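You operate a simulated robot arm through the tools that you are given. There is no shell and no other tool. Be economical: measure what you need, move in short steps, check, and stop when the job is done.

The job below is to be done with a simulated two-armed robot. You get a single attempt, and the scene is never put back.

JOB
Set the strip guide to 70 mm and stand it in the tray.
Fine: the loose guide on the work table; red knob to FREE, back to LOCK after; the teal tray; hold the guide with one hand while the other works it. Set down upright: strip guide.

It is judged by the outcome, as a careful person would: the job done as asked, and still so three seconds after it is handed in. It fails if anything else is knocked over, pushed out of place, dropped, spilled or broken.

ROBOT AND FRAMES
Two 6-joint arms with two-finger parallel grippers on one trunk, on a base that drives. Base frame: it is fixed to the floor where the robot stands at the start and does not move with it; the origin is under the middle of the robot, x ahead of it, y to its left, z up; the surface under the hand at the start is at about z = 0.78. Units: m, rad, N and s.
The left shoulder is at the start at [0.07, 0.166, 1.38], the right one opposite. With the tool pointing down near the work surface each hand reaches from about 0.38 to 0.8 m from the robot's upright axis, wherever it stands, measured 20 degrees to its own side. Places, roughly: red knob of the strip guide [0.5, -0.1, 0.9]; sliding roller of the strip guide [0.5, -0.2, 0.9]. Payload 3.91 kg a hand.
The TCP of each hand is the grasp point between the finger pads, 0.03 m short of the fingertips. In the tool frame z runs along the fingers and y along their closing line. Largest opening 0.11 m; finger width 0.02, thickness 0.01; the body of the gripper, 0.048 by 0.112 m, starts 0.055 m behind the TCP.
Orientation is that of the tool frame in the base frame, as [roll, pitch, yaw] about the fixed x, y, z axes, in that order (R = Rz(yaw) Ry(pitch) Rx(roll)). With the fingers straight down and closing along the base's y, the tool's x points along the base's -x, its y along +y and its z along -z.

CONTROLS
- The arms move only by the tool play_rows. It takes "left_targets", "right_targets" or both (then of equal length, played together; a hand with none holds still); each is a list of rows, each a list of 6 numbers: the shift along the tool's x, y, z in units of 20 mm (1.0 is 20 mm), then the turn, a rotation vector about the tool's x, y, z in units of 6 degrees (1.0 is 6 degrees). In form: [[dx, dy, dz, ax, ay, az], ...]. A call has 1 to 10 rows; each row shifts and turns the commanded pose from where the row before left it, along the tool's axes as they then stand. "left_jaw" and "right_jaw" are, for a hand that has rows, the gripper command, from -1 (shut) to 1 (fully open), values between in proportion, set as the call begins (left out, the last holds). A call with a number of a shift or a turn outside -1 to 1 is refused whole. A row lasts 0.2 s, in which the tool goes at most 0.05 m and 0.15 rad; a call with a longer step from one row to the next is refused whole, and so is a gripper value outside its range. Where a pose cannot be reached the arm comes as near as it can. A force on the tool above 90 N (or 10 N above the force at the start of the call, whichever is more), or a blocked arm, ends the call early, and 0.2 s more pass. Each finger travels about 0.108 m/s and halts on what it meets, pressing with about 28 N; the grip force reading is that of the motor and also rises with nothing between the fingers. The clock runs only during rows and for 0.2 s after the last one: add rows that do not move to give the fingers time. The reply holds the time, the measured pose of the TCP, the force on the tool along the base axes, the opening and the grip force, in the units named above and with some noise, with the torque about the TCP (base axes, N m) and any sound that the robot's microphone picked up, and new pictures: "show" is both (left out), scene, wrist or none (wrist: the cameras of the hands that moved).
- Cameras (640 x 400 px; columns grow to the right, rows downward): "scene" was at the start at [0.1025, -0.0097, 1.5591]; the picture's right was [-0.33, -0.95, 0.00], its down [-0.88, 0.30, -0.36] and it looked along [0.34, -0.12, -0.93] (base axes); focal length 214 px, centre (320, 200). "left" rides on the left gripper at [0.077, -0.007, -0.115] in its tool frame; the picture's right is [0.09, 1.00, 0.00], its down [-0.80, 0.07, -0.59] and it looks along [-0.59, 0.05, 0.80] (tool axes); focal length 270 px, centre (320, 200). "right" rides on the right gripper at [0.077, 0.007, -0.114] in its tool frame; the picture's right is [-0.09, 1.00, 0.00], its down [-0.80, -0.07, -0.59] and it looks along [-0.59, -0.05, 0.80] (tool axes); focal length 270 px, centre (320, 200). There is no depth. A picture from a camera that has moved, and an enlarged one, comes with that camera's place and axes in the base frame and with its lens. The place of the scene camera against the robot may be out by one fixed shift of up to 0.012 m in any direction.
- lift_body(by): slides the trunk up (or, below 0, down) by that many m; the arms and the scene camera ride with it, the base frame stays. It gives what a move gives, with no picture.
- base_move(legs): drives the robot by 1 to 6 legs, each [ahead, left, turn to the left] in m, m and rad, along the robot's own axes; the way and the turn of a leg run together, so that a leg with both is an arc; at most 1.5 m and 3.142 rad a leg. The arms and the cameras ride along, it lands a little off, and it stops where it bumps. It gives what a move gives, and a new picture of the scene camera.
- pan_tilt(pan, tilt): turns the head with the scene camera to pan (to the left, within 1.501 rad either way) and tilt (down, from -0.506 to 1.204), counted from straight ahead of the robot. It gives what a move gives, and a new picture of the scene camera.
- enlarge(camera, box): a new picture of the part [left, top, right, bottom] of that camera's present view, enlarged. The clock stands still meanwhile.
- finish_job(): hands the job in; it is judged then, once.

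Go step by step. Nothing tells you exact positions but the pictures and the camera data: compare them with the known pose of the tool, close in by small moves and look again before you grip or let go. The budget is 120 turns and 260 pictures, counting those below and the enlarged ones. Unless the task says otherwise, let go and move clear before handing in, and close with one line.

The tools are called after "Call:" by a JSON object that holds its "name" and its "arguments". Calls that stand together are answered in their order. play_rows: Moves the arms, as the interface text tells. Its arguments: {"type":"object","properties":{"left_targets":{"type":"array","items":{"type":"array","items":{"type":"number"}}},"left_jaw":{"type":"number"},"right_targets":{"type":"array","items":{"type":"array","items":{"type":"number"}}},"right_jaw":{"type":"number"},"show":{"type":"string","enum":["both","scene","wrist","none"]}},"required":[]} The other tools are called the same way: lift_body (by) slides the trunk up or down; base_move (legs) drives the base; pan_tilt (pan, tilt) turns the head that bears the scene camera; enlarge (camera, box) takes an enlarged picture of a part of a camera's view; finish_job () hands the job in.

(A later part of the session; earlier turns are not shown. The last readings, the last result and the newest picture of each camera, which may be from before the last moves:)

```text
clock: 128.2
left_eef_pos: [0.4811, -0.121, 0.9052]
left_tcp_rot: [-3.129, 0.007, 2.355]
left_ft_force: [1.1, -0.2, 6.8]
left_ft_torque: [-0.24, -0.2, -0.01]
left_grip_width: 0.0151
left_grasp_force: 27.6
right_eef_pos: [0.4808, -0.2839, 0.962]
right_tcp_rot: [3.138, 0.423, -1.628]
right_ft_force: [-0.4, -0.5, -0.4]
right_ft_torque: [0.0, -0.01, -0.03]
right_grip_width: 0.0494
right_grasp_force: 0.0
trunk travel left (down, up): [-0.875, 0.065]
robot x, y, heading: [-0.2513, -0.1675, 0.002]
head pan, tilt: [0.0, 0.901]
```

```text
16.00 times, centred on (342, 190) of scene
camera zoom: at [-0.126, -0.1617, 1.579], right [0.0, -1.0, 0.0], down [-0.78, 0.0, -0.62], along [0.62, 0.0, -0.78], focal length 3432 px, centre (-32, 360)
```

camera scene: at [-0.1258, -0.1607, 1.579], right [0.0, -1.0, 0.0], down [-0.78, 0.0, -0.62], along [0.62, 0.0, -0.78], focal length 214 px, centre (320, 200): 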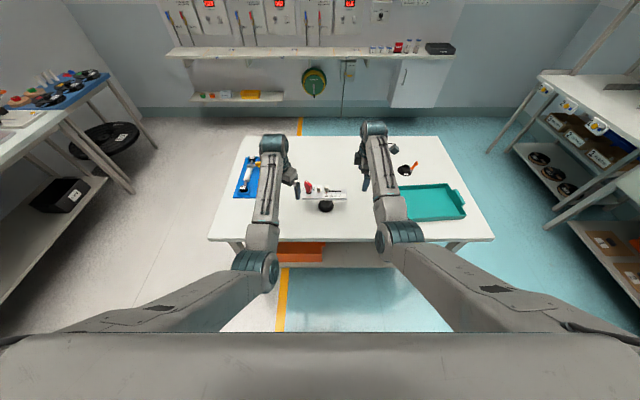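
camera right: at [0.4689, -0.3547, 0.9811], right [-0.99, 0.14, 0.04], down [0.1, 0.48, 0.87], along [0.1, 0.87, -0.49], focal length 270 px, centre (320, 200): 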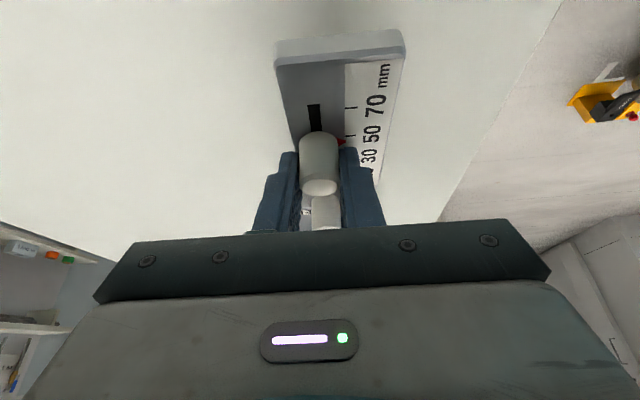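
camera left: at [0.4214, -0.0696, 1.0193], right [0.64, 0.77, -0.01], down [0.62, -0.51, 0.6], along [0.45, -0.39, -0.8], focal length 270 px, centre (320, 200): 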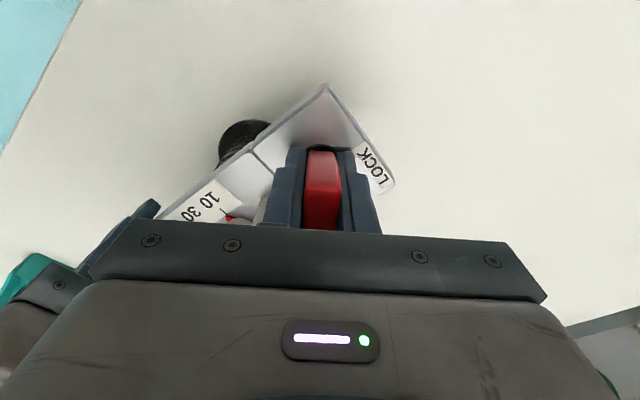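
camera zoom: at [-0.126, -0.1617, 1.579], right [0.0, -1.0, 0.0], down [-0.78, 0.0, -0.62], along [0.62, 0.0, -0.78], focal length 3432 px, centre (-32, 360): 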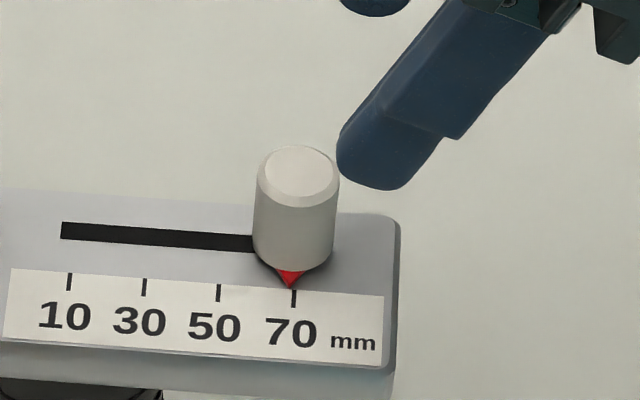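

The reading is about 69–70, with the pointer essentially on the 70 tick. Next I'll untilt the right hand, straddle the plate end again and close on it, so the left can turn back to LOCK.

Call:
{"name": "play_rows", "arguments": {"right_targets": [[0, 0, 0, 0, 1, 0], [0, 0, 0, 0, 1, 0], [0, 0, 0, 0, 1, 0], [0, 0, 0, 0, 1.0, 0], [-0.9, 0.5, 0, 0, 0, 0], [0, 0, 0.9, 0, 0, 0], [0, 0, 0.9, 0, 0, 0], [0, 0, 0.9, 0, 0, 0], [0, 0, 0.9, 0, 0, 0], [0, 0, 0.7, 0, 0, 0]], "right_jaw": 0.9, "show": "wrist"}}

Call:
{"name": "enlarge", "arguments": {"camera": "scene", "box": [280, 155, 376, 215]}}

```text
clock: 130.4
left_eef_pos: [0.4794, -0.1203, 0.9041]
left_tcp_rot: [-3.128, 0.007, 2.357]
left_ft_force: [-0.6, 0.9, 7.1]
left_ft_torque: [-0.22, 0.05, 0.02]
left_grip_width: 0.0147
left_grasp_force: 28.2
right_eef_pos: [0.4713, -0.2649, 0.8772]
right_tcp_rot: [-3.14, 0.004, -1.626]
right_ft_force: [1.0, -0.6, 0.1]
right_ft_torque: [-0.01, 0.0, 0.04]
right_grip_width: 0.1045
right_grasp_force: 0.1
trunk travel left (down, up): [-0.875, 0.065]
robot x, y, heading: [-0.2542, -0.1666, 0.005]
head pan, tilt: [0.0, 0.901]
camera right: at [0.46, -0.3415, 0.9911], right [-0.99, 0.14, 0.0], down [0.12, 0.79, 0.6], along [0.09, 0.59, -0.8], focal length 270 px, centre (320, 200)
```

right: 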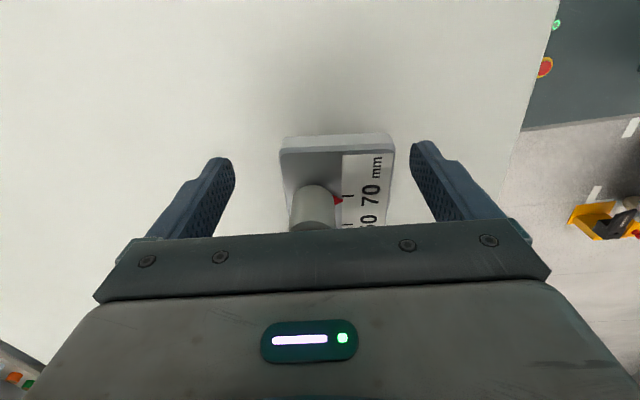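

```text
6.67 times, centred on (328, 185) of scene
camera zoom: at [-0.1264, -0.1612, 1.579], right [0.0, -1.0, 0.0], down [-0.78, 0.0, -0.62], along [0.62, 0.0, -0.78], focal length 1430 px, centre (267, 300)
```

zoom: 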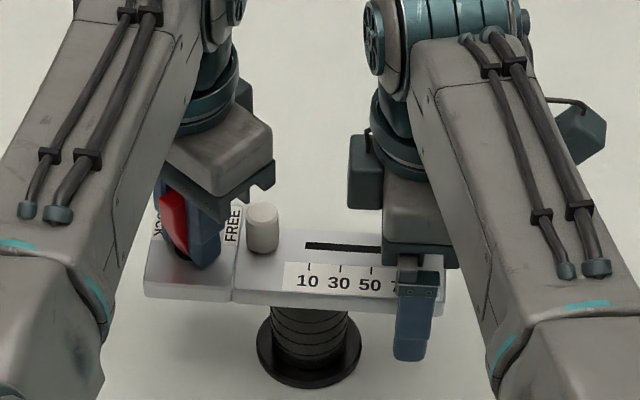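

I'll close the right hand on the plate end, then turn the knob back 90° counter-clockwise to LOCK.

Call:
{"name": "play_rows", "arguments": {"right_targets": [[0, 0, 0, 0, 0, 0], [0, 0, 0, 0, 0, 0], [0, 0, 0, 0, 0, 0], [0, 0, 0, 0, 0, 0], [0, 0, 0, 0, 0, 0]], "right_jaw": -1, "show": "none"}}

Call:
{"name": "play_rows", "arguments": {"left_targets": [[0, 0, 0, 0, 0, -1], [0, 0, 0, 0, 0, -1], [0, 0, 0, 0, 0, -1], [0, 0, 0, 0, 0, -1], [0, 0, 0, 0, 0, -1], [0, 0, 0, 0, 0, -1], [0, 0, 0, 0, 0, -1], [0, 0, 0, 0, 0, -1], [0, 0, 0, 0, 0, -1], [0, 0, 0, 0, 0, -1]], "show": "none"}}

Call:
{"name": "play_rows", "arguments": {"left_targets": [[0, 0, 0, 0, 0, -1], [0, 0, 0, 0, 0, -1], [0, 0, 0, 0, 0, -1], [0, 0, 0, 0, 0, -1], [0, 0, 0, 0, 0, -1], [0, 0, 0, 0, 0, -0.5], [0, 0, 0, 0, 0, 0]], "show": "wrist"}}

Call:
{"name": "enlarge", "arguments": {"camera": "scene", "box": [280, 155, 376, 215]}}

```text
clock: 131.7
left_eef_pos: [0.4815, -0.12, 0.9058]
left_tcp_rot: [-3.13, 0.008, 2.356]
left_ft_force: [-0.8, 1.5, 6.2]
left_ft_torque: [-0.11, 0.28, 0.03]
left_grip_width: 0.0146
left_grasp_force: 28.2
right_eef_pos: [0.4708, -0.2648, 0.8774]
right_tcp_rot: [3.141, 0.006, -1.629]
right_ft_force: [-1.8, -1.9, 0.6]
right_ft_torque: [-0.19, -0.02, 0.16]
right_grip_width: 0.0561
right_grasp_force: 28.0
trunk travel left (down, up): [-0.875, 0.065]
robot x, y, heading: [-0.2518, -0.1683, -0.002]
head pan, tilt: [0.0, 0.901]
```

```text
clock: 133.8
left_eef_pos: [0.4803, -0.1225, 0.9052]
left_tcp_rot: [-3.13, -0.01, -2.878]
left_ft_force: [4.4, -2.5, -0.5]
left_ft_torque: [0.45, -0.65, -0.01]
left_grip_width: 0.0148
left_grasp_force: 28.2
right_eef_pos: [0.4727, -0.2651, 0.8772]
right_tcp_rot: [3.138, 0.004, -1.628]
right_ft_force: [-5.8, 1.5, 4.8]
right_ft_torque: [0.01, 0.4, 0.72]
right_grip_width: 0.056
right_grasp_force: 28.0
trunk travel left (down, up): [-0.875, 0.065]
robot x, y, heading: [-0.2517, -0.1697, -0.001]
head pan, tilt: [0.0, 0.901]
```

```text
clock: 135.4
left_eef_pos: [0.4802, -0.1212, 0.9051]
left_tcp_rot: [-3.134, -0.013, -2.303]
left_ft_force: [-0.6, -4.3, 2.0]
left_ft_torque: [0.03, 0.12, -0.69]
left_grip_width: 0.0151
left_grasp_force: 28.7
right_eef_pos: [0.4715, -0.2636, 0.8771]
right_tcp_rot: [3.14, 0.004, -1.625]
right_ft_force: [0.7, 3.9, 0.9]
right_ft_torque: [-0.04, -0.23, 0.65]
right_grip_width: 0.0562
right_grasp_force: 28.4
trunk travel left (down, up): [-0.875, 0.065]
robot x, y, heading: [-0.2471, -0.1706, -0.001]
head pan, tilt: [0.0, 0.901]
camera left: at [0.4343, -0.1823, 1.0204], right [-0.8, 0.6, -0.01], down [0.49, 0.65, 0.58], along [0.35, 0.46, -0.81], focal length 270 px, centre (320, 200)
```

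left: 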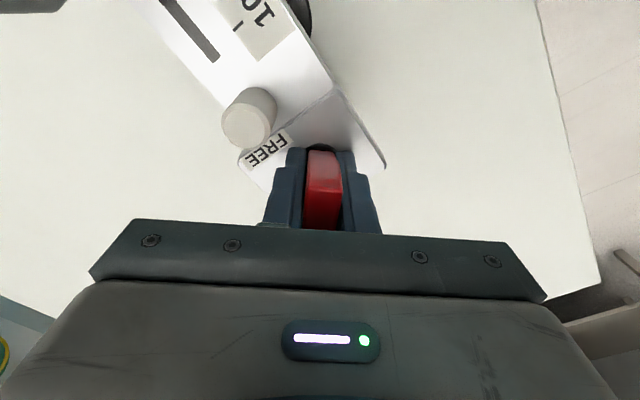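

```text
6.67 times, centred on (328, 185) of scene
camera zoom: at [-0.1254, -0.1613, 1.5789], right [0.0, -1.0, 0.0], down [-0.78, 0.0, -0.62], along [0.62, 0.0, -0.78], focal length 1430 px, centre (267, 300)
```

zoom: 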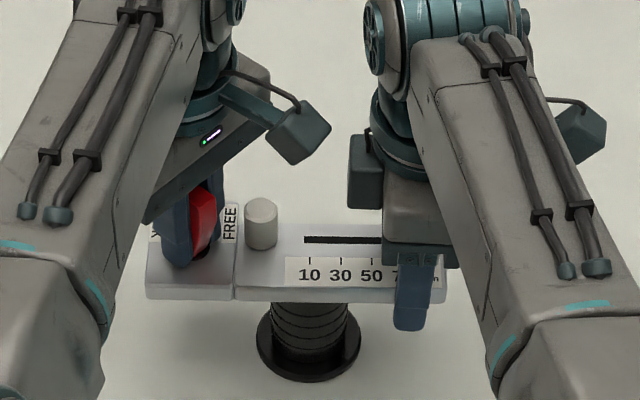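

The knob is back against its LOCK stop, shown by the resisting torque. I'll release it with the left hand, rise and move away, then check.

Call:
{"name": "play_rows", "arguments": {"left_targets": [[0, 0, 0, 0, 0, 0], [0, 0, 0, 0, 0, 0], [0, 0, -1, 0, 0, 0], [0, 0, -1, 0, 0, 0], [0, 0, -1, 0, 0, 0], [0, 0, -1, 0, 0, 0], [0, 1, 0, 0, 0, 0], [0, 1, 0, 0, 0, 0], [0, 1, 0, 0, 0, 0], [0, 1, 0, 0, 0, 0]], "left_jaw": 0.1, "show": "none"}}

Call:
{"name": "enlarge", "arguments": {"camera": "scene", "box": [280, 155, 376, 215]}}

```text
clock: 137.7
left_eef_pos: [0.4203, -0.0653, 0.9851]
left_tcp_rot: [-3.134, -0.014, -2.304]
left_ft_force: [0.4, 0.4, -0.4]
left_ft_torque: [0.0, -0.04, 0.03]
left_grip_width: 0.0604
left_grasp_force: 0.1
right_eef_pos: [0.4716, -0.2633, 0.8772]
right_tcp_rot: [3.141, 0.006, -1.629]
right_ft_force: [-2.0, 1.0, 2.5]
right_ft_torque: [0.28, 0.07, 0.13]
right_grip_width: 0.0559
right_grasp_force: 27.7
trunk travel left (down, up): [-0.875, 0.065]
robot x, y, heading: [-0.2472, -0.1692, 0.005]
head pan, tilt: [0.0, 0.901]
```

```text
6.67 times, centred on (328, 185) of scene
camera zoom: at [-0.1256, -0.1606, 1.579], right [0.0, -1.0, 0.0], down [-0.78, 0.0, -0.62], along [0.62, 0.0, -0.78], focal length 1430 px, centre (267, 300)
```

zoom: 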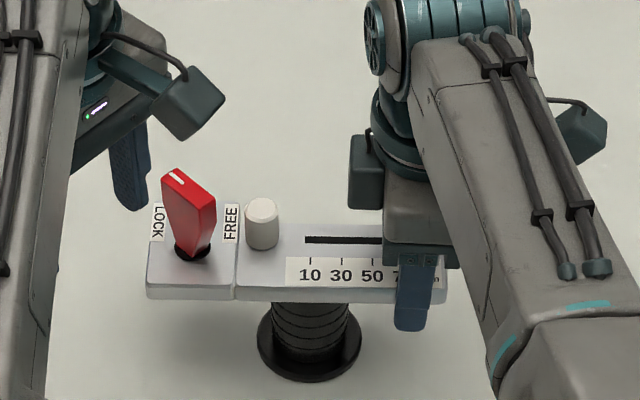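

LOCK is confirmed. For carrying I'll regrip nearer the centre of mass, about y=-0.203 between the rollers, and then lift slightly.

Call:
{"name": "play_rows", "arguments": {"right_targets": [[0, 0, 0, 0, 0, 0], [0, 0, 0, 0, 0, 0], [-1, 0, 0, 0, 0, 0], [-1, 0, 0, 0, 0, 0], [-1, 0, 0, 0, 0, 0], [0, 0, 0, 0, 0, 0]], "right_jaw": 0.8, "left_targets": [[0, 0.5, 0, 0, 0, 0], [0, 0.5, 0, 0, 0, 0], [0, 0.5, 0, 0, 0, 0], [0, 0.5, 0, 0, 0, 0], [0, 0.5, 0, 0, 0, 0], [0, 0, 0, 0, 0, 0]], "show": "none"}}

Call:
{"name": "enlarge", "arguments": {"camera": "scene", "box": [280, 155, 376, 215]}}

Call:
{"name": "play_rows", "arguments": {"right_targets": [[0, 0, 0, 0, 0, 0], [0, 0, 0, 0, 0, 0], [0, 0, 0, 0, 0, 0], [0, 0, 0, 0, 0, 0], [0, 0, 0, 0, 0, 0]], "right_jaw": -1, "show": "none"}}

Call:
{"name": "play_rows", "arguments": {"right_targets": [[0, 0, -0.5, 0, 0, 0], [0, 0, -0.5, 0, 0, 0], [0, 0, -0.5, 0, 0, 0], [0, 0, 0, 0, 0, 0]], "show": "wrist"}}

Call:
{"name": "enlarge", "arguments": {"camera": "scene", "box": [280, 155, 376, 215]}}

```text
clock: 139.1
left_eef_pos: [0.3839, -0.0328, 0.9841]
left_tcp_rot: [-3.136, -0.014, -2.307]
left_ft_force: [-0.7, 0.4, 0.1]
left_ft_torque: [-0.01, 0.0, 0.01]
left_grip_width: 0.0604
left_grasp_force: 0.1
right_eef_pos: [0.4754, -0.2059, 0.8777]
right_tcp_rot: [3.139, 0.004, -1.629]
right_ft_force: [0.5, -0.7, 0.9]
right_ft_torque: [0.02, -0.04, 0.03]
right_grip_width: 0.0991
right_grasp_force: 0.0
trunk travel left (down, up): [-0.875, 0.065]
robot x, y, heading: [-0.2483, -0.1672, 0.001]
head pan, tilt: [0.0, 0.901]
```

```text
6.67 times, centred on (328, 185) of scene
camera zoom: at [-0.1245, -0.1619, 1.5789], right [0.0, -1.0, 0.0], down [-0.78, 0.0, -0.62], along [0.62, 0.0, -0.78], focal length 1430 px, centre (267, 300)
```

zoom: 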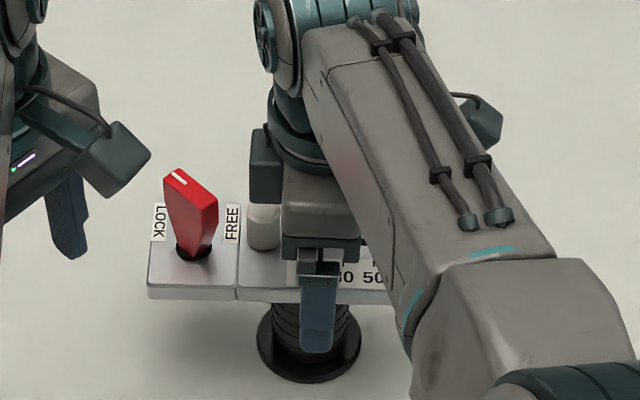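

```text
clock: 140.2
left_eef_pos: [0.3843, -0.0328, 0.9837]
left_tcp_rot: [-3.136, -0.013, -2.304]
left_ft_force: [0.1, 0.1, -0.2]
left_ft_torque: [0.01, 0.01, 0.01]
left_grip_width: 0.0604
left_grasp_force: 0.0
right_eef_pos: [0.4746, -0.2042, 0.8784]
right_tcp_rot: [3.139, 0.005, -1.63]
right_ft_force: [0.1, 0.2, -0.7]
right_ft_torque: [0.09, -0.01, 0.04]
right_grip_width: 0.0559
right_grasp_force: 28.2
trunk travel left (down, up): [-0.875, 0.065]
robot x, y, heading: [-0.2485, -0.1688, 0.001]
head pan, tilt: [0.0, 0.901]
```

```text
clock: 141.2
left_eef_pos: [0.3848, -0.0338, 0.9846]
left_tcp_rot: [-3.136, -0.015, -2.303]
left_ft_force: [-0.4, 0.4, -0.3]
left_ft_torque: [0.01, 0.01, -0.03]
left_grip_width: 0.0603
left_grasp_force: 0.1
right_eef_pos: [0.477, -0.2055, 0.9082]
right_tcp_rot: [3.139, 0.006, -1.629]
right_ft_force: [0.4, -0.5, -0.3]
right_ft_torque: [-0.06, 0.04, 0.03]
right_grip_width: 0.0555
right_grasp_force: 27.2
trunk travel left (down, up): [-0.875, 0.065]
robot x, y, heading: [-0.2482, -0.169, 0.001]
head pan, tilt: [0.0, 0.901]
camera right: at [0.4652, -0.2829, 1.0206], right [-0.99, 0.14, 0.0], down [0.12, 0.79, 0.6], along [0.08, 0.59, -0.8], focal length 270 px, centre (320, 200)
```

right: 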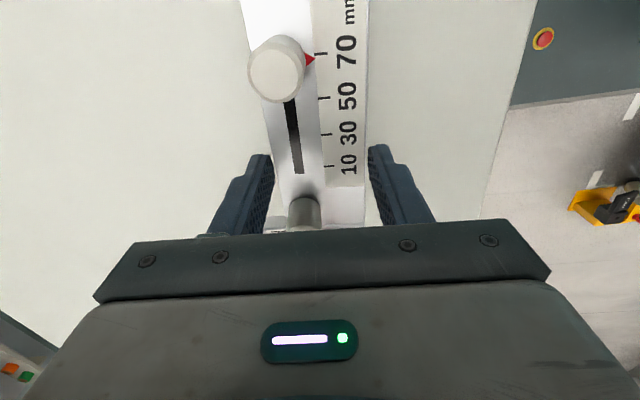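

```text
6.67 times, centred on (328, 185) of scene
camera zoom: at [-0.1236, -0.1614, 1.5787], right [0.0, -1.0, 0.0], down [-0.78, 0.0, -0.62], along [0.62, 0.0, -0.78], focal length 1430 px, centre (267, 300)
```

zoom: 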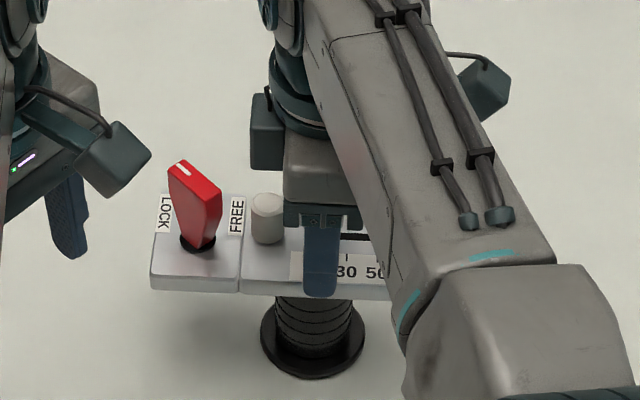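

The fingers seem to have slid up the plate edges rather than lifting it. I'll open, go lower (TCP at plate height), regrip, and lift slowly while watching the force.

Call:
{"name": "play_rows", "arguments": {"right_targets": [[0, 0, 0, 0, 0, 0], [0, 0, 0, 0, 0, 0], [0, 0, 0.7, 0, 0, 0], [0, 0, 0.7, 0, 0, 0], [0, 0, 0.7, 0, 0, 0], [0, 0, 0, 0, 0, 0]], "right_jaw": 0.6, "show": "none"}}

Call:
{"name": "play_rows", "arguments": {"right_targets": [[0, 0, 0, 0, 0, 0], [0, 0, 0, 0, 0, 0], [0, 0, 0, 0, 0, 0], [0, 0, 0, 0, 0, 0], [0, 0, 0, 0, 0, 0], [0, 0, -0.2, 0, 0, 0], [0, 0, -0.2, 0, 0, 0], [0, 0, -0.2, 0, 0, 0]], "right_jaw": -1, "show": "wrist"}}

Call:
{"name": "enlarge", "arguments": {"camera": "scene", "box": [280, 155, 376, 215]}}

```text
clock: 142.7
left_eef_pos: [0.3837, -0.0342, 0.9851]
left_tcp_rot: [-3.137, -0.014, -2.304]
left_ft_force: [-0.4, -0.1, 0.0]
left_ft_torque: [0.0, 0.02, 0.0]
left_grip_width: 0.0607
left_grasp_force: 0.0
right_eef_pos: [0.4748, -0.2051, 0.8654]
right_tcp_rot: [3.139, 0.007, -1.63]
right_ft_force: [-0.8, 0.0, 0.1]
right_ft_torque: [0.01, 0.01, -0.04]
right_grip_width: 0.0881
right_grasp_force: 0.1
trunk travel left (down, up): [-0.875, 0.065]
robot x, y, heading: [-0.2505, -0.1692, 0.001]
head pan, tilt: [0.0, 0.901]
```

```text
clock: 144.4
left_eef_pos: [0.3846, -0.0331, 0.9834]
left_tcp_rot: [-3.135, -0.015, -2.304]
left_ft_force: [0.0, -1.4, 0.1]
left_ft_torque: [0.01, 0.02, -0.02]
left_grip_width: 0.0606
left_grasp_force: 0.0
right_eef_pos: [0.4758, -0.2053, 0.8765]
right_tcp_rot: [3.138, 0.007, -1.629]
right_ft_force: [-1.2, -0.3, -4.1]
right_ft_torque: [-0.05, 0.0, -0.02]
right_grip_width: 0.0557
right_grasp_force: 27.6
trunk travel left (down, up): [-0.875, 0.065]
robot x, y, heading: [-0.2521, -0.1718, -0.001]
head pan, tilt: [0.0, 0.901]
camera right: at [0.4644, -0.2819, 0.9903], right [-0.99, 0.14, 0.0], down [0.12, 0.79, 0.6], along [0.08, 0.59, -0.8], focal length 270 px, centre (320, 200)
```

right: 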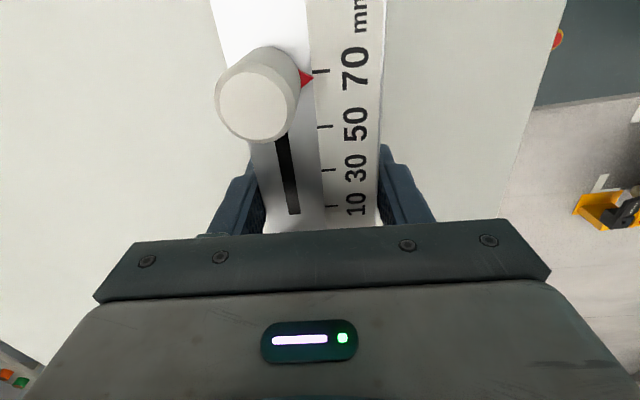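

```text
6.67 times, centred on (328, 185) of scene
camera zoom: at [-0.124, -0.1613, 1.5788], right [0.0, -1.0, 0.0], down [-0.78, 0.0, -0.62], along [0.62, 0.0, -0.78], focal length 1430 px, centre (267, 300)
```

zoom: 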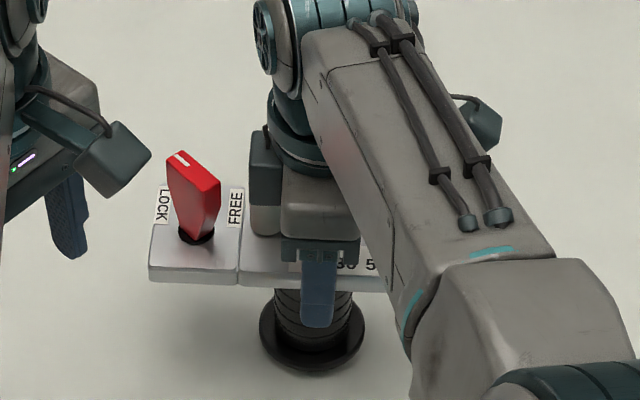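

It's lifted now (about 4 N of weight felt, with a shadow under the base). I'll raise it clear and drive the base sideways to bring it over the tray.

Call:
{"name": "play_rows", "arguments": {"right_targets": [[0, 0, -0.5, 0, 0, 0], [0, 0, -0.5, 0, 0, 0], [0, 0, -0.6, 0, 0, 0], [0, 0, -0.6, 0, 0, 0], [0, 0, -0.6, 0, 0, 0], [0, 0, -0.6, 0, 0, 0], [0, 0, -0.6, 0, 0, 0], [0, 0, -0.6, 0, 0, 0], [0, 0, -0.4, 0, 0, 0]], "show": "none"}}

Call:
{"name": "base_move", "arguments": {"legs": [[0, -0.22, 0], [0, -0.22, 0]]}}

Call:
{"name": "enlarge", "arguments": {"camera": "scene", "box": [250, 130, 410, 230]}}

```text
clock: 146.4
left_eef_pos: [0.3847, -0.034, 0.9841]
left_tcp_rot: [-3.137, -0.014, -2.303]
left_ft_force: [-0.1, 0.2, 0.5]
left_ft_torque: [-0.01, -0.01, -0.01]
left_grip_width: 0.0606
left_grasp_force: 0.1
right_eef_pos: [0.4776, -0.2047, 0.9767]
right_tcp_rot: [-3.141, 0.006, -1.628]
right_ft_force: [-0.3, -0.2, -3.3]
right_ft_torque: [-0.07, 0.01, -0.02]
right_grip_width: 0.0554
right_grasp_force: 28.4
trunk travel left (down, up): [-0.875, 0.065]
robot x, y, heading: [-0.249, -0.1715, -0.001]
head pan, tilt: [0.0, 0.901]
```

```text
clock: 149.4
left_eef_pos: [0.3834, -0.4691, 0.9838]
left_tcp_rot: [-3.135, -0.016, -2.304]
left_ft_force: [0.3, 0.0, 0.0]
left_ft_torque: [0.01, -0.01, -0.02]
left_grip_width: 0.0607
left_grasp_force: 0.0
right_eef_pos: [0.4771, -0.6412, 0.977]
right_tcp_rot: [3.141, 0.003, -1.626]
right_ft_force: [0.4, 1.4, -3.9]
right_ft_torque: [-0.03, 0.0, 0.03]
right_grip_width: 0.0556
right_grasp_force: 28.4
trunk travel left (down, up): [-0.875, 0.065]
robot x, y, heading: [-0.2469, -0.6083, 0.002]
head pan, tilt: [0.0, 0.901]
camera scene: at [-0.1244, -0.5973, 1.5788], right [0.0, -1.0, 0.0], down [-0.78, 0.0, -0.62], along [0.62, 0.0, -0.78], focal length 214 px, centre (320, 200)
```

scene: 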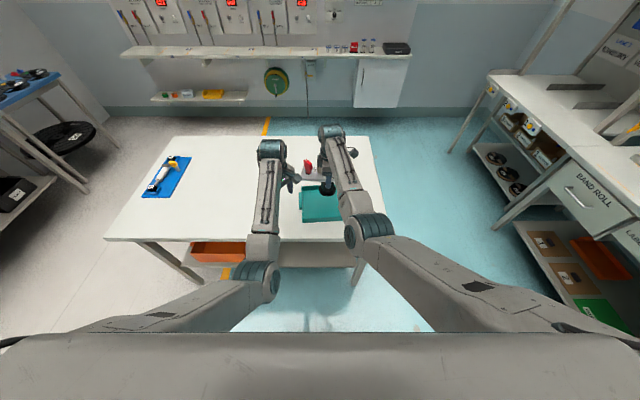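

```text
4.00 times, centred on (330, 180) of scene
camera zoom: at [-0.1244, -0.5973, 1.5788], right [0.0, -1.0, 0.0], down [-0.78, 0.0, -0.62], along [0.62, 0.0, -0.78], focal length 858 px, centre (280, 280)
```

zoom: 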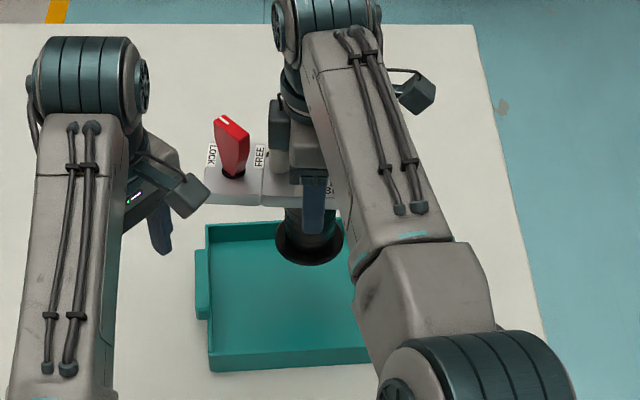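

The guide hangs over the tray interior (about x 0.39–0.56, y -0.53 to -0.78). I'll centre it slightly more and lower it toward the tray floor.

Call:
{"name": "play_rows", "arguments": {"right_targets": [[0.6, -0.1, 0, 0, 0, 0], [0.6, -0.1, 0, 0, 0, 0], [0, 0, 0.7, 0, 0, 0], [0, 0, 0.7, 0, 0, 0], [0, 0, 0.7, 0, 0, 0], [0, 0, 0.7, 0, 0, 0], [0, 0, 0.7, 0, 0, 0], [0, 0, 0.7, 0, 0, 0], [0, 0, 0.4, 0, 0, 0], [0, 0, 0, 0, 0, 0]], "show": "none"}}

Call:
{"name": "enlarge", "arguments": {"camera": "scene", "box": [280, 150, 376, 210]}}

```text
clock: 151.6
left_eef_pos: [0.3837, -0.4715, 0.9847]
left_tcp_rot: [-3.137, -0.015, -2.303]
left_ft_force: [0.1, -0.1, 0.0]
left_ft_torque: [-0.03, -0.01, -0.02]
left_grip_width: 0.0606
left_grasp_force: 0.1
right_eef_pos: [0.4792, -0.6668, 0.8839]
right_tcp_rot: [3.139, 0.005, -1.626]
right_ft_force: [-0.7, 0.7, -3.1]
right_ft_torque: [-0.05, 0.03, 0.0]
right_grip_width: 0.0557
right_grasp_force: 28.3
trunk travel left (down, up): [-0.875, 0.065]
robot x, y, heading: [-0.2469, -0.6117, 0.001]
head pan, tilt: [0.0, 0.901]
```

```text
6.67 times, centred on (328, 180) of scene
camera zoom: at [-0.1245, -0.6003, 1.5788], right [0.0, -1.0, 0.0], down [-0.78, 0.0, -0.62], along [0.62, 0.0, -0.78], focal length 1430 px, centre (267, 333)
```

zoom: 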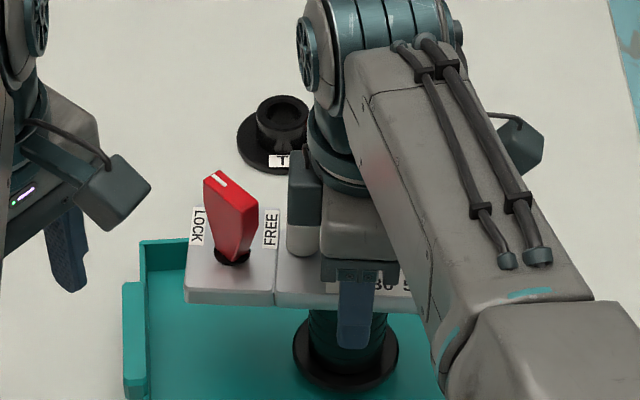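

It's inside the tray and just above the floor. I'll lower the last bit in 2 mm steps.

Call:
{"name": "play_rows", "arguments": {"right_targets": [[0, 0, 0.12, 0, 0, 0], [0, 0, 0.12, 0, 0, 0], [0, 0, 0.12, 0, 0, 0], [0, 0, 0.12, 0, 0, 0], [0, 0, 0.1, 0, 0, 0], [0, 0, 0, 0, 0, 0]], "show": "none"}}

```text
clock: 153.0
left_eef_pos: [0.3844, -0.4718, 0.9853]
left_tcp_rot: [-3.137, -0.014, -2.304]
left_ft_force: [-0.2, 0.4, 1.1]
left_ft_torque: [-0.01, -0.01, 0.0]
left_grip_width: 0.0603
left_grasp_force: 0.1
right_eef_pos: [0.4784, -0.6658, 0.873]
right_tcp_rot: [3.139, 0.005, -1.625]
right_ft_force: [-0.7, -0.1, -3.1]
right_ft_torque: [-0.05, 0.01, 0.01]
right_grip_width: 0.0558
right_grasp_force: 27.9
trunk travel left (down, up): [-0.875, 0.065]
robot x, y, heading: [-0.2476, -0.6103, -0.005]
head pan, tilt: [0.0, 0.901]
```

Call:
{"name": "play_rows", "arguments": {"right_targets": [[0, 0, 0.08, 0, 0, 0], [0, 0, 0.08, 0, 0, 0], [0, 0, 0.08, 0, 0, 0], [0, 0, 0, 0, 0, 0]], "show": "none"}}

Call:
{"name": "enlarge", "arguments": {"camera": "scene", "box": [280, 150, 376, 210]}}

```text
clock: 154.0
left_eef_pos: [0.3828, -0.4714, 0.9853]
left_tcp_rot: [-3.135, -0.012, -2.304]
left_ft_force: [0.3, 0.2, -0.4]
left_ft_torque: [-0.02, 0.0, 0.0]
left_grip_width: 0.0607
left_grasp_force: 0.1
right_eef_pos: [0.4785, -0.6671, 0.8692]
right_tcp_rot: [3.141, 0.006, -1.626]
right_ft_force: [0.4, 0.2, 4.3]
right_ft_torque: [0.01, -0.36, 0.05]
right_grip_width: 0.0558
right_grasp_force: 27.7
trunk travel left (down, up): [-0.875, 0.065]
robot x, y, heading: [-0.254, -0.6073, -0.001]
head pan, tilt: [0.0, 0.901]
```

```text
6.67 times, centred on (328, 180) of scene
camera zoom: at [-0.1263, -0.6, 1.5791], right [0.0, -1.0, 0.0], down [-0.78, 0.0, -0.62], along [0.62, 0.0, -0.78], focal length 1430 px, centre (267, 333)
```

zoom: 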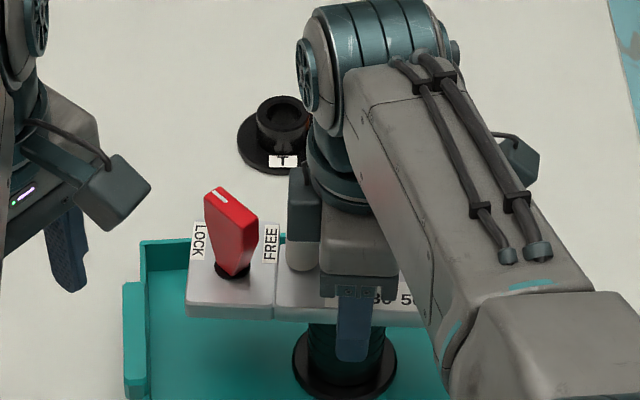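

Touchdown: the force flipped to +4.3 N, so the guide is standing on the tray floor. I'll open, rise straight up, and check the result.

Call:
{"name": "play_rows", "arguments": {"right_targets": [[0, 0, 0, 0, 0, 0], [0, 0, 0, 0, 0, 0], [0, 0, 0, 0, 0, 0], [0, 0, -0.7, 0, 0, 0], [0, 0, -0.7, 0, 0, 0], [0, 0, -1, 0, 0, 0], [0, 0, -1, 0, 0, 0], [0, 0, -1, 0, 0, 0], [0, 0, -1, 0, 0, 0]], "right_jaw": 0.8, "show": "none"}}

Call:
{"name": "play_rows", "arguments": {"right_targets": [[1, 0, 0, 0, 0, 0], [1, 0, 0, 0, 0, 0], [1, 0, 0, 0, 0, 0], [1, 0, 0, 0, 0, 0], [1, 0, 0, 0, 0, 0], [1, 0, 0, 0, 0, 0], [1, 0, 0, 0, 0, 0], [1, 0, 0, 0, 0, 0]], "show": "scene"}}

Call:
{"name": "enlarge", "arguments": {"camera": "scene", "box": [280, 150, 376, 210]}}

Call:
{"name": "enlarge", "arguments": {"camera": "scene", "box": [322, 180, 346, 195]}}

```text
clock: 156.0
left_eef_pos: [0.3831, -0.4719, 0.9849]
left_tcp_rot: [-3.133, -0.012, -2.304]
left_ft_force: [-0.1, 0.6, -0.3]
left_ft_torque: [-0.01, 0.01, 0.03]
left_grip_width: 0.0606
left_grasp_force: 0.0
right_eef_pos: [0.4799, -0.6683, 0.976]
right_tcp_rot: [3.14, 0.006, -1.627]
right_ft_force: [0.2, 0.1, 0.3]
right_ft_torque: [0.06, 0.0, 0.02]
right_grip_width: 0.0989
right_grasp_force: 0.1
trunk travel left (down, up): [-0.875, 0.065]
robot x, y, heading: [-0.2498, -0.6086, 0.0]
head pan, tilt: [0.0, 0.901]
```

```text
clock: 157.8
left_eef_pos: [0.3839, -0.4725, 0.985]
left_tcp_rot: [-3.135, -0.012, -2.305]
left_ft_force: [-0.1, 0.3, -0.1]
left_ft_torque: [0.03, -0.01, 0.0]
left_grip_width: 0.0604
left_grasp_force: 0.0
right_eef_pos: [0.4694, -0.8274, 0.9753]
right_tcp_rot: [3.139, 0.008, -1.628]
right_ft_force: [-0.2, 0.4, 0.2]
right_ft_torque: [0.02, 0.02, 0.01]
right_grip_width: 0.0991
right_grasp_force: 0.0
trunk travel left (down, up): [-0.875, 0.065]
robot x, y, heading: [-0.2505, -0.6073, -0.001]
head pan, tilt: [0.0, 0.901]
camera scene: at [-0.1251, -0.6015, 1.5789], right [0.0, -1.0, 0.0], down [-0.78, 0.0, -0.62], along [0.62, 0.0, -0.78], focal length 214 px, centre (320, 200)
```

scene: 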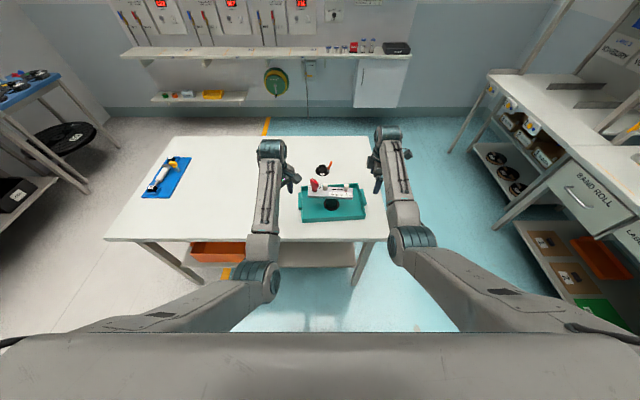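

```text
6.67 times, centred on (328, 180) of scene
camera zoom: at [-0.1251, -0.6015, 1.5789], right [0.0, -1.0, 0.0], down [-0.78, 0.0, -0.62], along [0.62, 0.0, -0.78], focal length 1430 px, centre (267, 333)
```

zoom: 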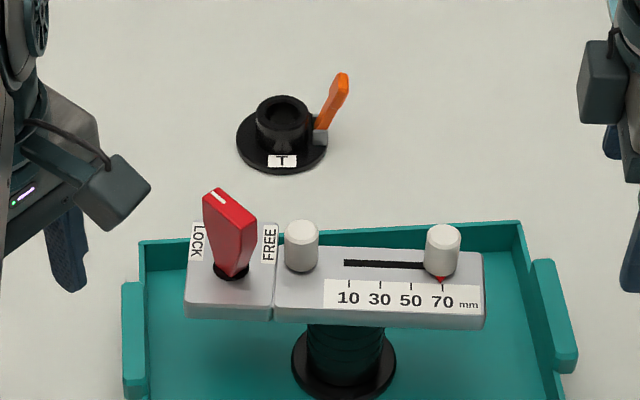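

```text
16.00 times, centred on (334, 188) of scene
camera zoom: at [-0.1251, -0.6015, 1.5789], right [0.0, -1.0, 0.0], down [-0.78, 0.0, -0.62], along [0.62, 0.0, -0.78], focal length 3432 px, centre (96, 400)
```

zoom: 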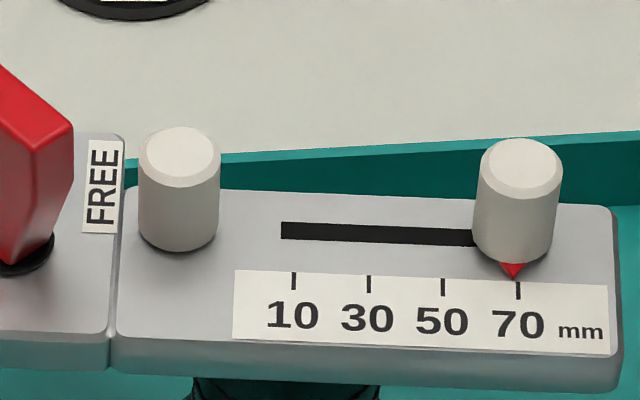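

The guide stands upright in the tray at LOCK, but the pointer reads about 68.5, roughly 1.5 mm short. Budget remains, so I'll correct it in place: hold the plate end with the right hand again and bring the left over the knob.

Call:
{"name": "play_rows", "arguments": {"right_targets": [[-1, 0, 0, 0, 0, 0], [-1, 0, 0, 0, 0, 0], [-1, 0, 0, 0, 0, 0], [-1, 0, 0, 0, 0, 0], [-1, 0, 0, 0, 0, 0], [0, 0, 0.95, 0, 0, 0], [0, 0, 0.95, 0, 0, 0], [0, 0, 0.95, 0, 0, 0], [0, 0, 0.95, 0, 0, 0], [0, 0, 0.9, 0, 0, 0]], "left_targets": [[0.096, -0.93, 0, 0, 0, 0], [0.096, -0.93, 0, 0, 0, 0], [0.096, -0.93, 0, 0, 0, 0], [0.096, -0.93, 0, 0, 0, 0], [0.096, -0.93, 0, 0, 0, 0], [0.096, -0.93, 0, 0, 0, 0], [0.096, -0.93, 0, 0, 0, 0], [0.096, -0.93, 0, 0, 0, 0.5], [0, 0, 0, 0, 0, 0], [0, 0, 0, 0, 0, 0]], "show": "wrist"}}

Call:
{"name": "enlarge", "arguments": {"camera": "scene", "box": [280, 150, 376, 210]}}

```text
clock: 160.0
left_eef_pos: [0.4839, -0.5828, 0.9868]
left_tcp_rot: [-3.136, -0.013, -2.357]
left_ft_force: [0.1, 0.2, -0.5]
left_ft_torque: [-0.01, 0.01, 0.0]
left_grip_width: 0.0605
left_grasp_force: 0.1
right_eef_pos: [0.4758, -0.727, 0.8825]
right_tcp_rot: [3.14, 0.007, -1.627]
right_ft_force: [0.4, 0.5, -0.1]
right_ft_torque: [-0.03, -0.01, 0.0]
right_grip_width: 0.099
right_grasp_force: 0.0
trunk travel left (down, up): [-0.875, 0.065]
robot x, y, heading: [-0.2497, -0.6093, 0.001]
head pan, tilt: [0.0, 0.901]
camera right: at [0.4642, -0.8039, 0.996], right [-0.99, 0.14, 0.0], down [0.12, 0.79, 0.6], along [0.08, 0.59, -0.8], focal length 270 px, centre (320, 200)
camera left: at [0.435, -0.6419, 1.1013], right [-0.77, 0.64, 0.0], down [0.52, 0.62, 0.58], along [0.38, 0.44, -0.81], focal length 270 px, centre (320, 200)
```

right: 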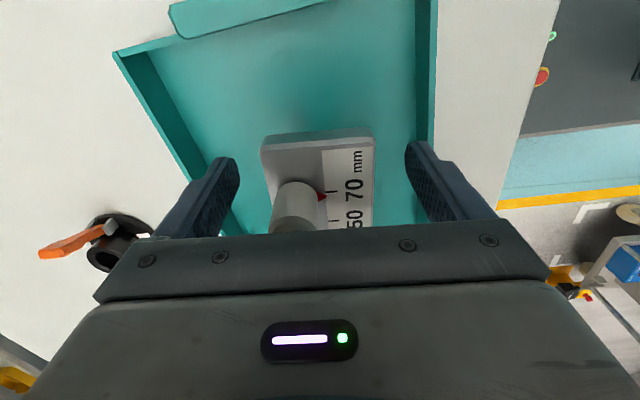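
left: 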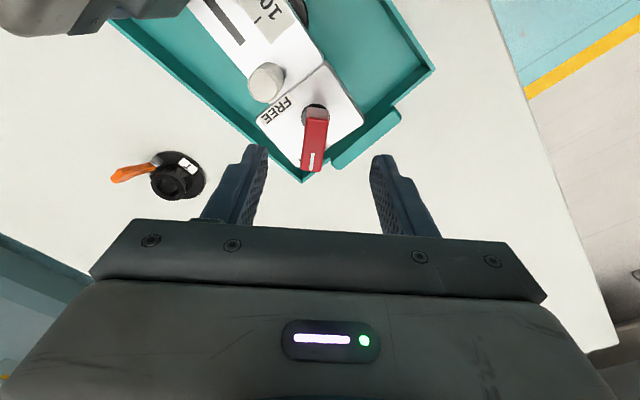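

```text
6.67 times, centred on (328, 180) of scene
camera zoom: at [-0.1248, -0.6003, 1.5789], right [0.0, -1.0, 0.0], down [-0.78, 0.0, -0.62], along [0.62, 0.0, -0.78], focal length 1430 px, centre (267, 333)
```

zoom: 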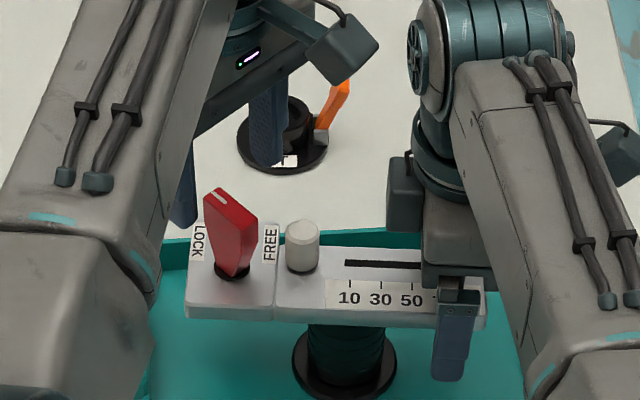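

Alignment matches the first time. I'll close the right hand on the plate, lower the left, grip the knob, and turn it to FREE.

Call:
{"name": "play_rows", "arguments": {"right_targets": [[0, 0, 0, 0, 0, 0], [0, 0, 0, 0, 0, 0], [0, 0, 0, 0, 0, 0], [0, 0, 0, 0, 0, 0], [0, 0, 0, 0, 0, 0]], "right_jaw": -1, "left_targets": [[0, 0, 0.97, 0, 0, 0], [0, 0, 0.97, 0, 0, 0], [0, 0, 0.97, 0, 0, 0], [0, 0, 0.95, 0, 0, 0], [0, 0, 0, 0, 0, 0]], "show": "none"}}

Call:
{"name": "play_rows", "arguments": {"left_targets": [[0, 0, 0, 0, 0, 0], [0, 0, 0, 0, 0, 0], [0, 0, 0, 0, 0, 0], [0, 0, 0, 0, 0, 0]], "left_jaw": -1, "show": "wrist"}}

```text
clock: 161.2
left_eef_pos: [0.4831, -0.5824, 0.9107]
left_tcp_rot: [-3.134, -0.013, -2.356]
left_ft_force: [-1.1, 0.0, 10.2]
left_ft_torque: [0.31, 0.29, -0.07]
left_grip_width: 0.061
left_grasp_force: 0.8
right_eef_pos: [0.4748, -0.7256, 0.8833]
right_tcp_rot: [3.141, 0.006, -1.626]
right_ft_force: [3.2, 1.8, -0.9]
right_ft_torque: [-0.78, -0.18, -0.34]
right_grip_width: 0.0558
right_grasp_force: 28.0
trunk travel left (down, up): [-0.875, 0.065]
robot x, y, heading: [-0.2497, -0.6095, -0.002]
head pan, tilt: [0.0, 0.901]
```

```text
clock: 162.2
left_eef_pos: [0.4829, -0.5849, 0.9108]
left_tcp_rot: [-3.133, -0.011, -2.355]
left_ft_force: [5.9, -13.4, 4.8]
left_ft_torque: [0.07, -0.78, -0.26]
left_grip_width: 0.0147
left_grasp_force: 28.0
right_eef_pos: [0.4741, -0.7245, 0.8824]
right_tcp_rot: [-3.141, 0.007, -1.627]
right_ft_force: [-2.8, 13.4, 5.9]
right_ft_torque: [0.11, 0.22, 0.89]
right_grip_width: 0.0559
right_grasp_force: 28.9
trunk travel left (down, up): [-0.875, 0.065]
robot x, y, heading: [-0.248, -0.6069, 0.001]
head pan, tilt: [0.0, 0.901]
camera left: at [0.4332, -0.6433, 1.0252], right [-0.77, 0.64, -0.01], down [0.52, 0.62, 0.58], along [0.38, 0.44, -0.81], focal length 270 px, centre (320, 200)
```

left: 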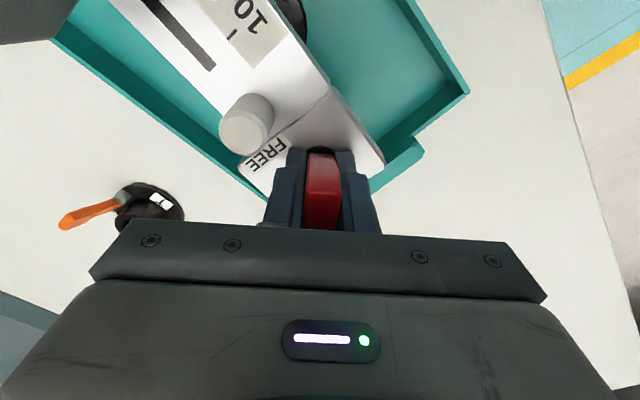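

Gripped. Turning to FREE.

Call:
{"name": "play_rows", "arguments": {"left_targets": [[0, 0, 0, 0, 0, 1], [0, 0, 0, 0, 0, 1], [0, 0, 0, 0, 0, 1], [0, 0, 0, 0, 0, 1], [0, 0, 0, 0, 0, 1], [0, 0, 0, 0, 0, 1], [0, 0, 0, 0, 0, 1], [0, 0, 0, 0, 0, 1], [0, 0, 0, 0, 0, 1], [0, 0, 0, 0, 0, 1]], "show": "none"}}

Call:
{"name": "play_rows", "arguments": {"left_targets": [[0, 0, 0, 0, 0, 1], [0, 0, 0, 0, 0, 1], [0, 0, 0, 0, 0, 1], [0, 0, 0, 0, 0, 1], [0, 0, 0, 0, 0, 1], [0, 0, 0, 0, 0, 0]], "show": "none"}}

Call:
{"name": "play_rows", "arguments": {"right_targets": [[0, 0, 0, 0, 0, 0], [0, 0, 0, 0, 0, 0], [0, 0, -1, 0, 0, 0], [0, 0, -1, 0, 0, 0], [0, 0, -1, 0, 0, 0], [0, 0, -1, 0, 0, 0], [0, 0, 0, 0, -1, 0], [0, 0, 0, 0, -1, 0], [0, 0, 0, 0, -1, 0], [0, 0, 0, 0, -1, 0]], "right_jaw": 0.8, "show": "wrist"}}

Call:
{"name": "enlarge", "arguments": {"camera": "scene", "box": [280, 150, 376, 210]}}

Call:
{"name": "enlarge", "arguments": {"camera": "scene", "box": [322, 180, 346, 195]}}

```text
clock: 164.4
left_eef_pos: [0.4811, -0.5838, 0.9099]
left_tcp_rot: [-3.128, 0.002, 2.877]
left_ft_force: [6.1, -18.3, 12.1]
left_ft_torque: [-0.59, -0.54, 0.04]
left_grip_width: 0.0148
left_grasp_force: 27.7
right_eef_pos: [0.473, -0.7252, 0.8833]
right_tcp_rot: [3.141, 0.007, -1.626]
right_ft_force: [-2.6, 20.1, 3.8]
right_ft_torque: [0.16, 0.23, 0.65]
right_grip_width: 0.0559
right_grasp_force: 28.3
trunk travel left (down, up): [-0.875, 0.065]
robot x, y, heading: [-0.2513, -0.6055, 0.001]
head pan, tilt: [0.0, 0.901]
```

```text
clock: 165.8
left_eef_pos: [0.4822, -0.5822, 0.9101]
left_tcp_rot: [-3.129, 0.007, 2.354]
left_ft_force: [6.1, -9.9, 12.4]
left_ft_torque: [-0.23, -0.28, -0.07]
left_grip_width: 0.0148
left_grasp_force: 27.5
right_eef_pos: [0.4729, -0.7275, 0.8847]
right_tcp_rot: [3.141, 0.005, -1.625]
right_ft_force: [-3.3, 14.0, 2.6]
right_ft_torque: [0.14, -0.04, 0.81]
right_grip_width: 0.056
right_grasp_force: 28.3
trunk travel left (down, up): [-0.875, 0.065]
robot x, y, heading: [-0.2508, -0.6094, -0.005]
head pan, tilt: [0.0, 0.901]
```

```text
clock: 168.0
left_eef_pos: [0.4827, -0.582, 0.9093]
left_tcp_rot: [-3.131, 0.006, 2.356]
left_ft_force: [-0.3, 5.2, 13.7]
left_ft_torque: [0.11, 0.17, -0.06]
left_grip_width: 0.0148
left_grasp_force: 28.2
right_eef_pos: [0.473, -0.7263, 0.9636]
right_tcp_rot: [-3.141, 0.426, -1.626]
right_ft_force: [-0.2, 0.3, 0.1]
right_ft_torque: [-0.01, 0.01, -0.01]
right_grip_width: 0.0989
right_grasp_force: 0.1
trunk travel left (down, up): [-0.875, 0.065]
robot x, y, heading: [-0.2512, -0.6076, -0.003]
head pan, tilt: [0.0, 0.901]
camera right: at [0.4599, -0.8434, 1.0358], right [-0.99, 0.14, 0.04], down [0.1, 0.48, 0.87], along [0.1, 0.87, -0.49], focal length 270 px, centre (320, 200)
```

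right: 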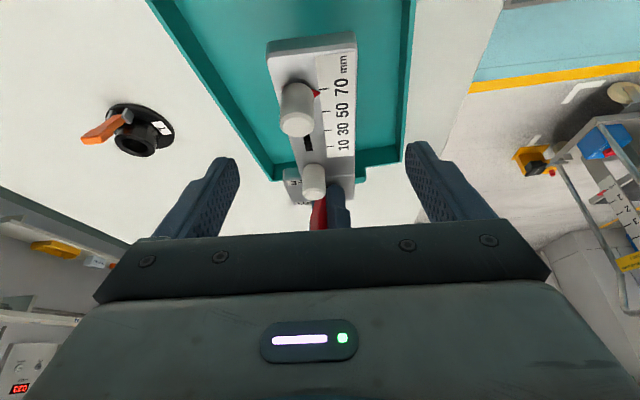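

```text
6.67 times, centred on (328, 180) of scene
camera zoom: at [-0.1283, -0.6002, 1.5792], right [0.0, -1.0, 0.0], down [-0.78, 0.0, -0.62], along [0.62, 0.0, -0.78], focal length 1430 px, centre (267, 333)
```

zoom: 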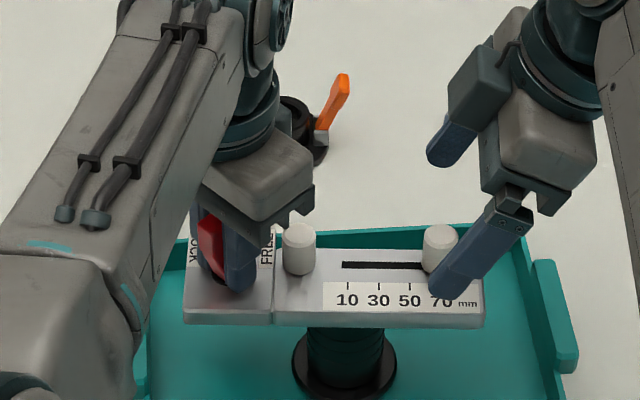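

```text
16.00 times, centred on (334, 188) of scene
camera zoom: at [-0.1283, -0.6002, 1.5792], right [0.0, -1.0, 0.0], down [-0.78, 0.0, -0.62], along [0.62, 0.0, -0.78], focal length 3432 px, centre (96, 400)
```

zoom: 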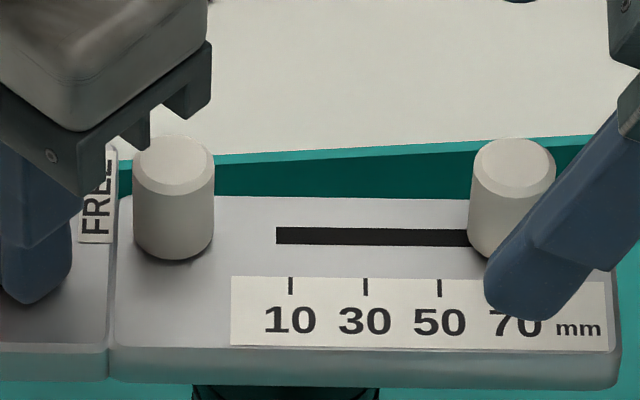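

FREE again. I'll grip the roller as before and move it another 2.5 mm; about 1 mm was lost to give last time.

Call:
{"name": "play_rows", "arguments": {"right_targets": [[0.79, -0.64, -0.37, 0, 0, 0], [0, 0, 0, 0, 0, 0], [0, 0, 0, 0, 0, 0], [0, 0, 0.9, 0, 0, 0], [0, 0, 0.9, 0, 0, 0], [0, 0, 0.9, 0, 0, 0], [0, 0, 0, 0, 0, 0]], "right_jaw": -0.1, "show": "wrist"}}

Call:
{"name": "play_rows", "arguments": {"right_targets": [[0, 0, 0, 0, 0, 0], [0, 0, 0, 0, 0, 0], [0, 0, 0, 0, 0, 0], [0.057, 0, -0.026, 0, 0, 0], [0.057, 0, -0.026, 0, 0, 0], [0, 0, 0, 0, 0, 0]], "right_jaw": -1, "show": "wrist"}}

```text
clock: 169.6
left_eef_pos: [0.4814, -0.5827, 0.9097]
left_tcp_rot: [-3.13, 0.011, 2.356]
left_ft_force: [-0.7, 2.4, 13.1]
left_ft_torque: [-0.19, 0.19, -0.05]
left_grip_width: 0.0146
left_grasp_force: 27.3
right_eef_pos: [0.4866, -0.7234, 0.9151]
right_tcp_rot: [-3.141, 0.426, -1.627]
right_ft_force: [0.6, 0.7, -0.5]
right_ft_torque: [0.01, -0.02, 0.01]
right_grip_width: 0.0493
right_grasp_force: 0.0
trunk travel left (down, up): [-0.875, 0.065]
robot x, y, heading: [-0.2521, -0.6078, -0.0]
head pan, tilt: [0.0, 0.901]
camera right: at [0.4727, -0.8401, 0.9866], right [-0.99, 0.14, 0.04], down [0.1, 0.48, 0.87], along [0.1, 0.87, -0.49], focal length 270 px, centre (320, 200)
```

right: 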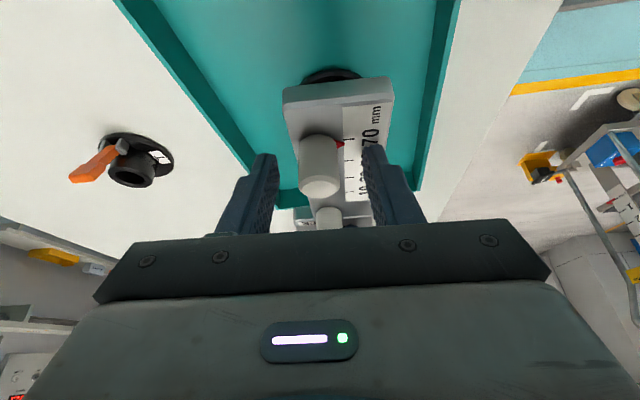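

```text
clock: 171.0
left_eef_pos: [0.4822, -0.5826, 0.9101]
left_tcp_rot: [-3.131, 0.009, 2.356]
left_ft_force: [-0.6, -2.9, 13.6]
left_ft_torque: [-0.14, 0.28, -0.13]
left_grip_width: 0.0146
left_grasp_force: 28.4
right_eef_pos: [0.4859, -0.7251, 0.9144]
right_tcp_rot: [3.14, 0.424, -1.627]
right_ft_force: [0.1, 4.8, 0.5]
right_ft_torque: [-0.44, -0.06, 0.0]
right_grip_width: 0.0204
right_grasp_force: 28.3
trunk travel left (down, up): [-0.875, 0.065]
robot x, y, heading: [-0.2512, -0.6104, 0.003]
head pan, tilt: [0.0, 0.901]
camera right: at [0.4728, -0.842, 0.9866], right [-0.99, 0.14, 0.04], down [0.1, 0.48, 0.87], along [0.1, 0.87, -0.49], focal length 270 px, centre (320, 200)
```

right: 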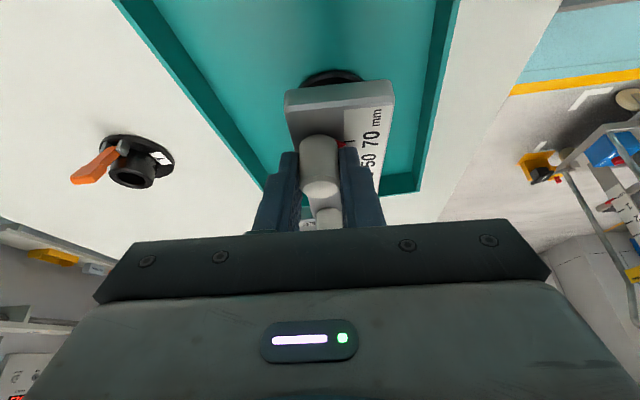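

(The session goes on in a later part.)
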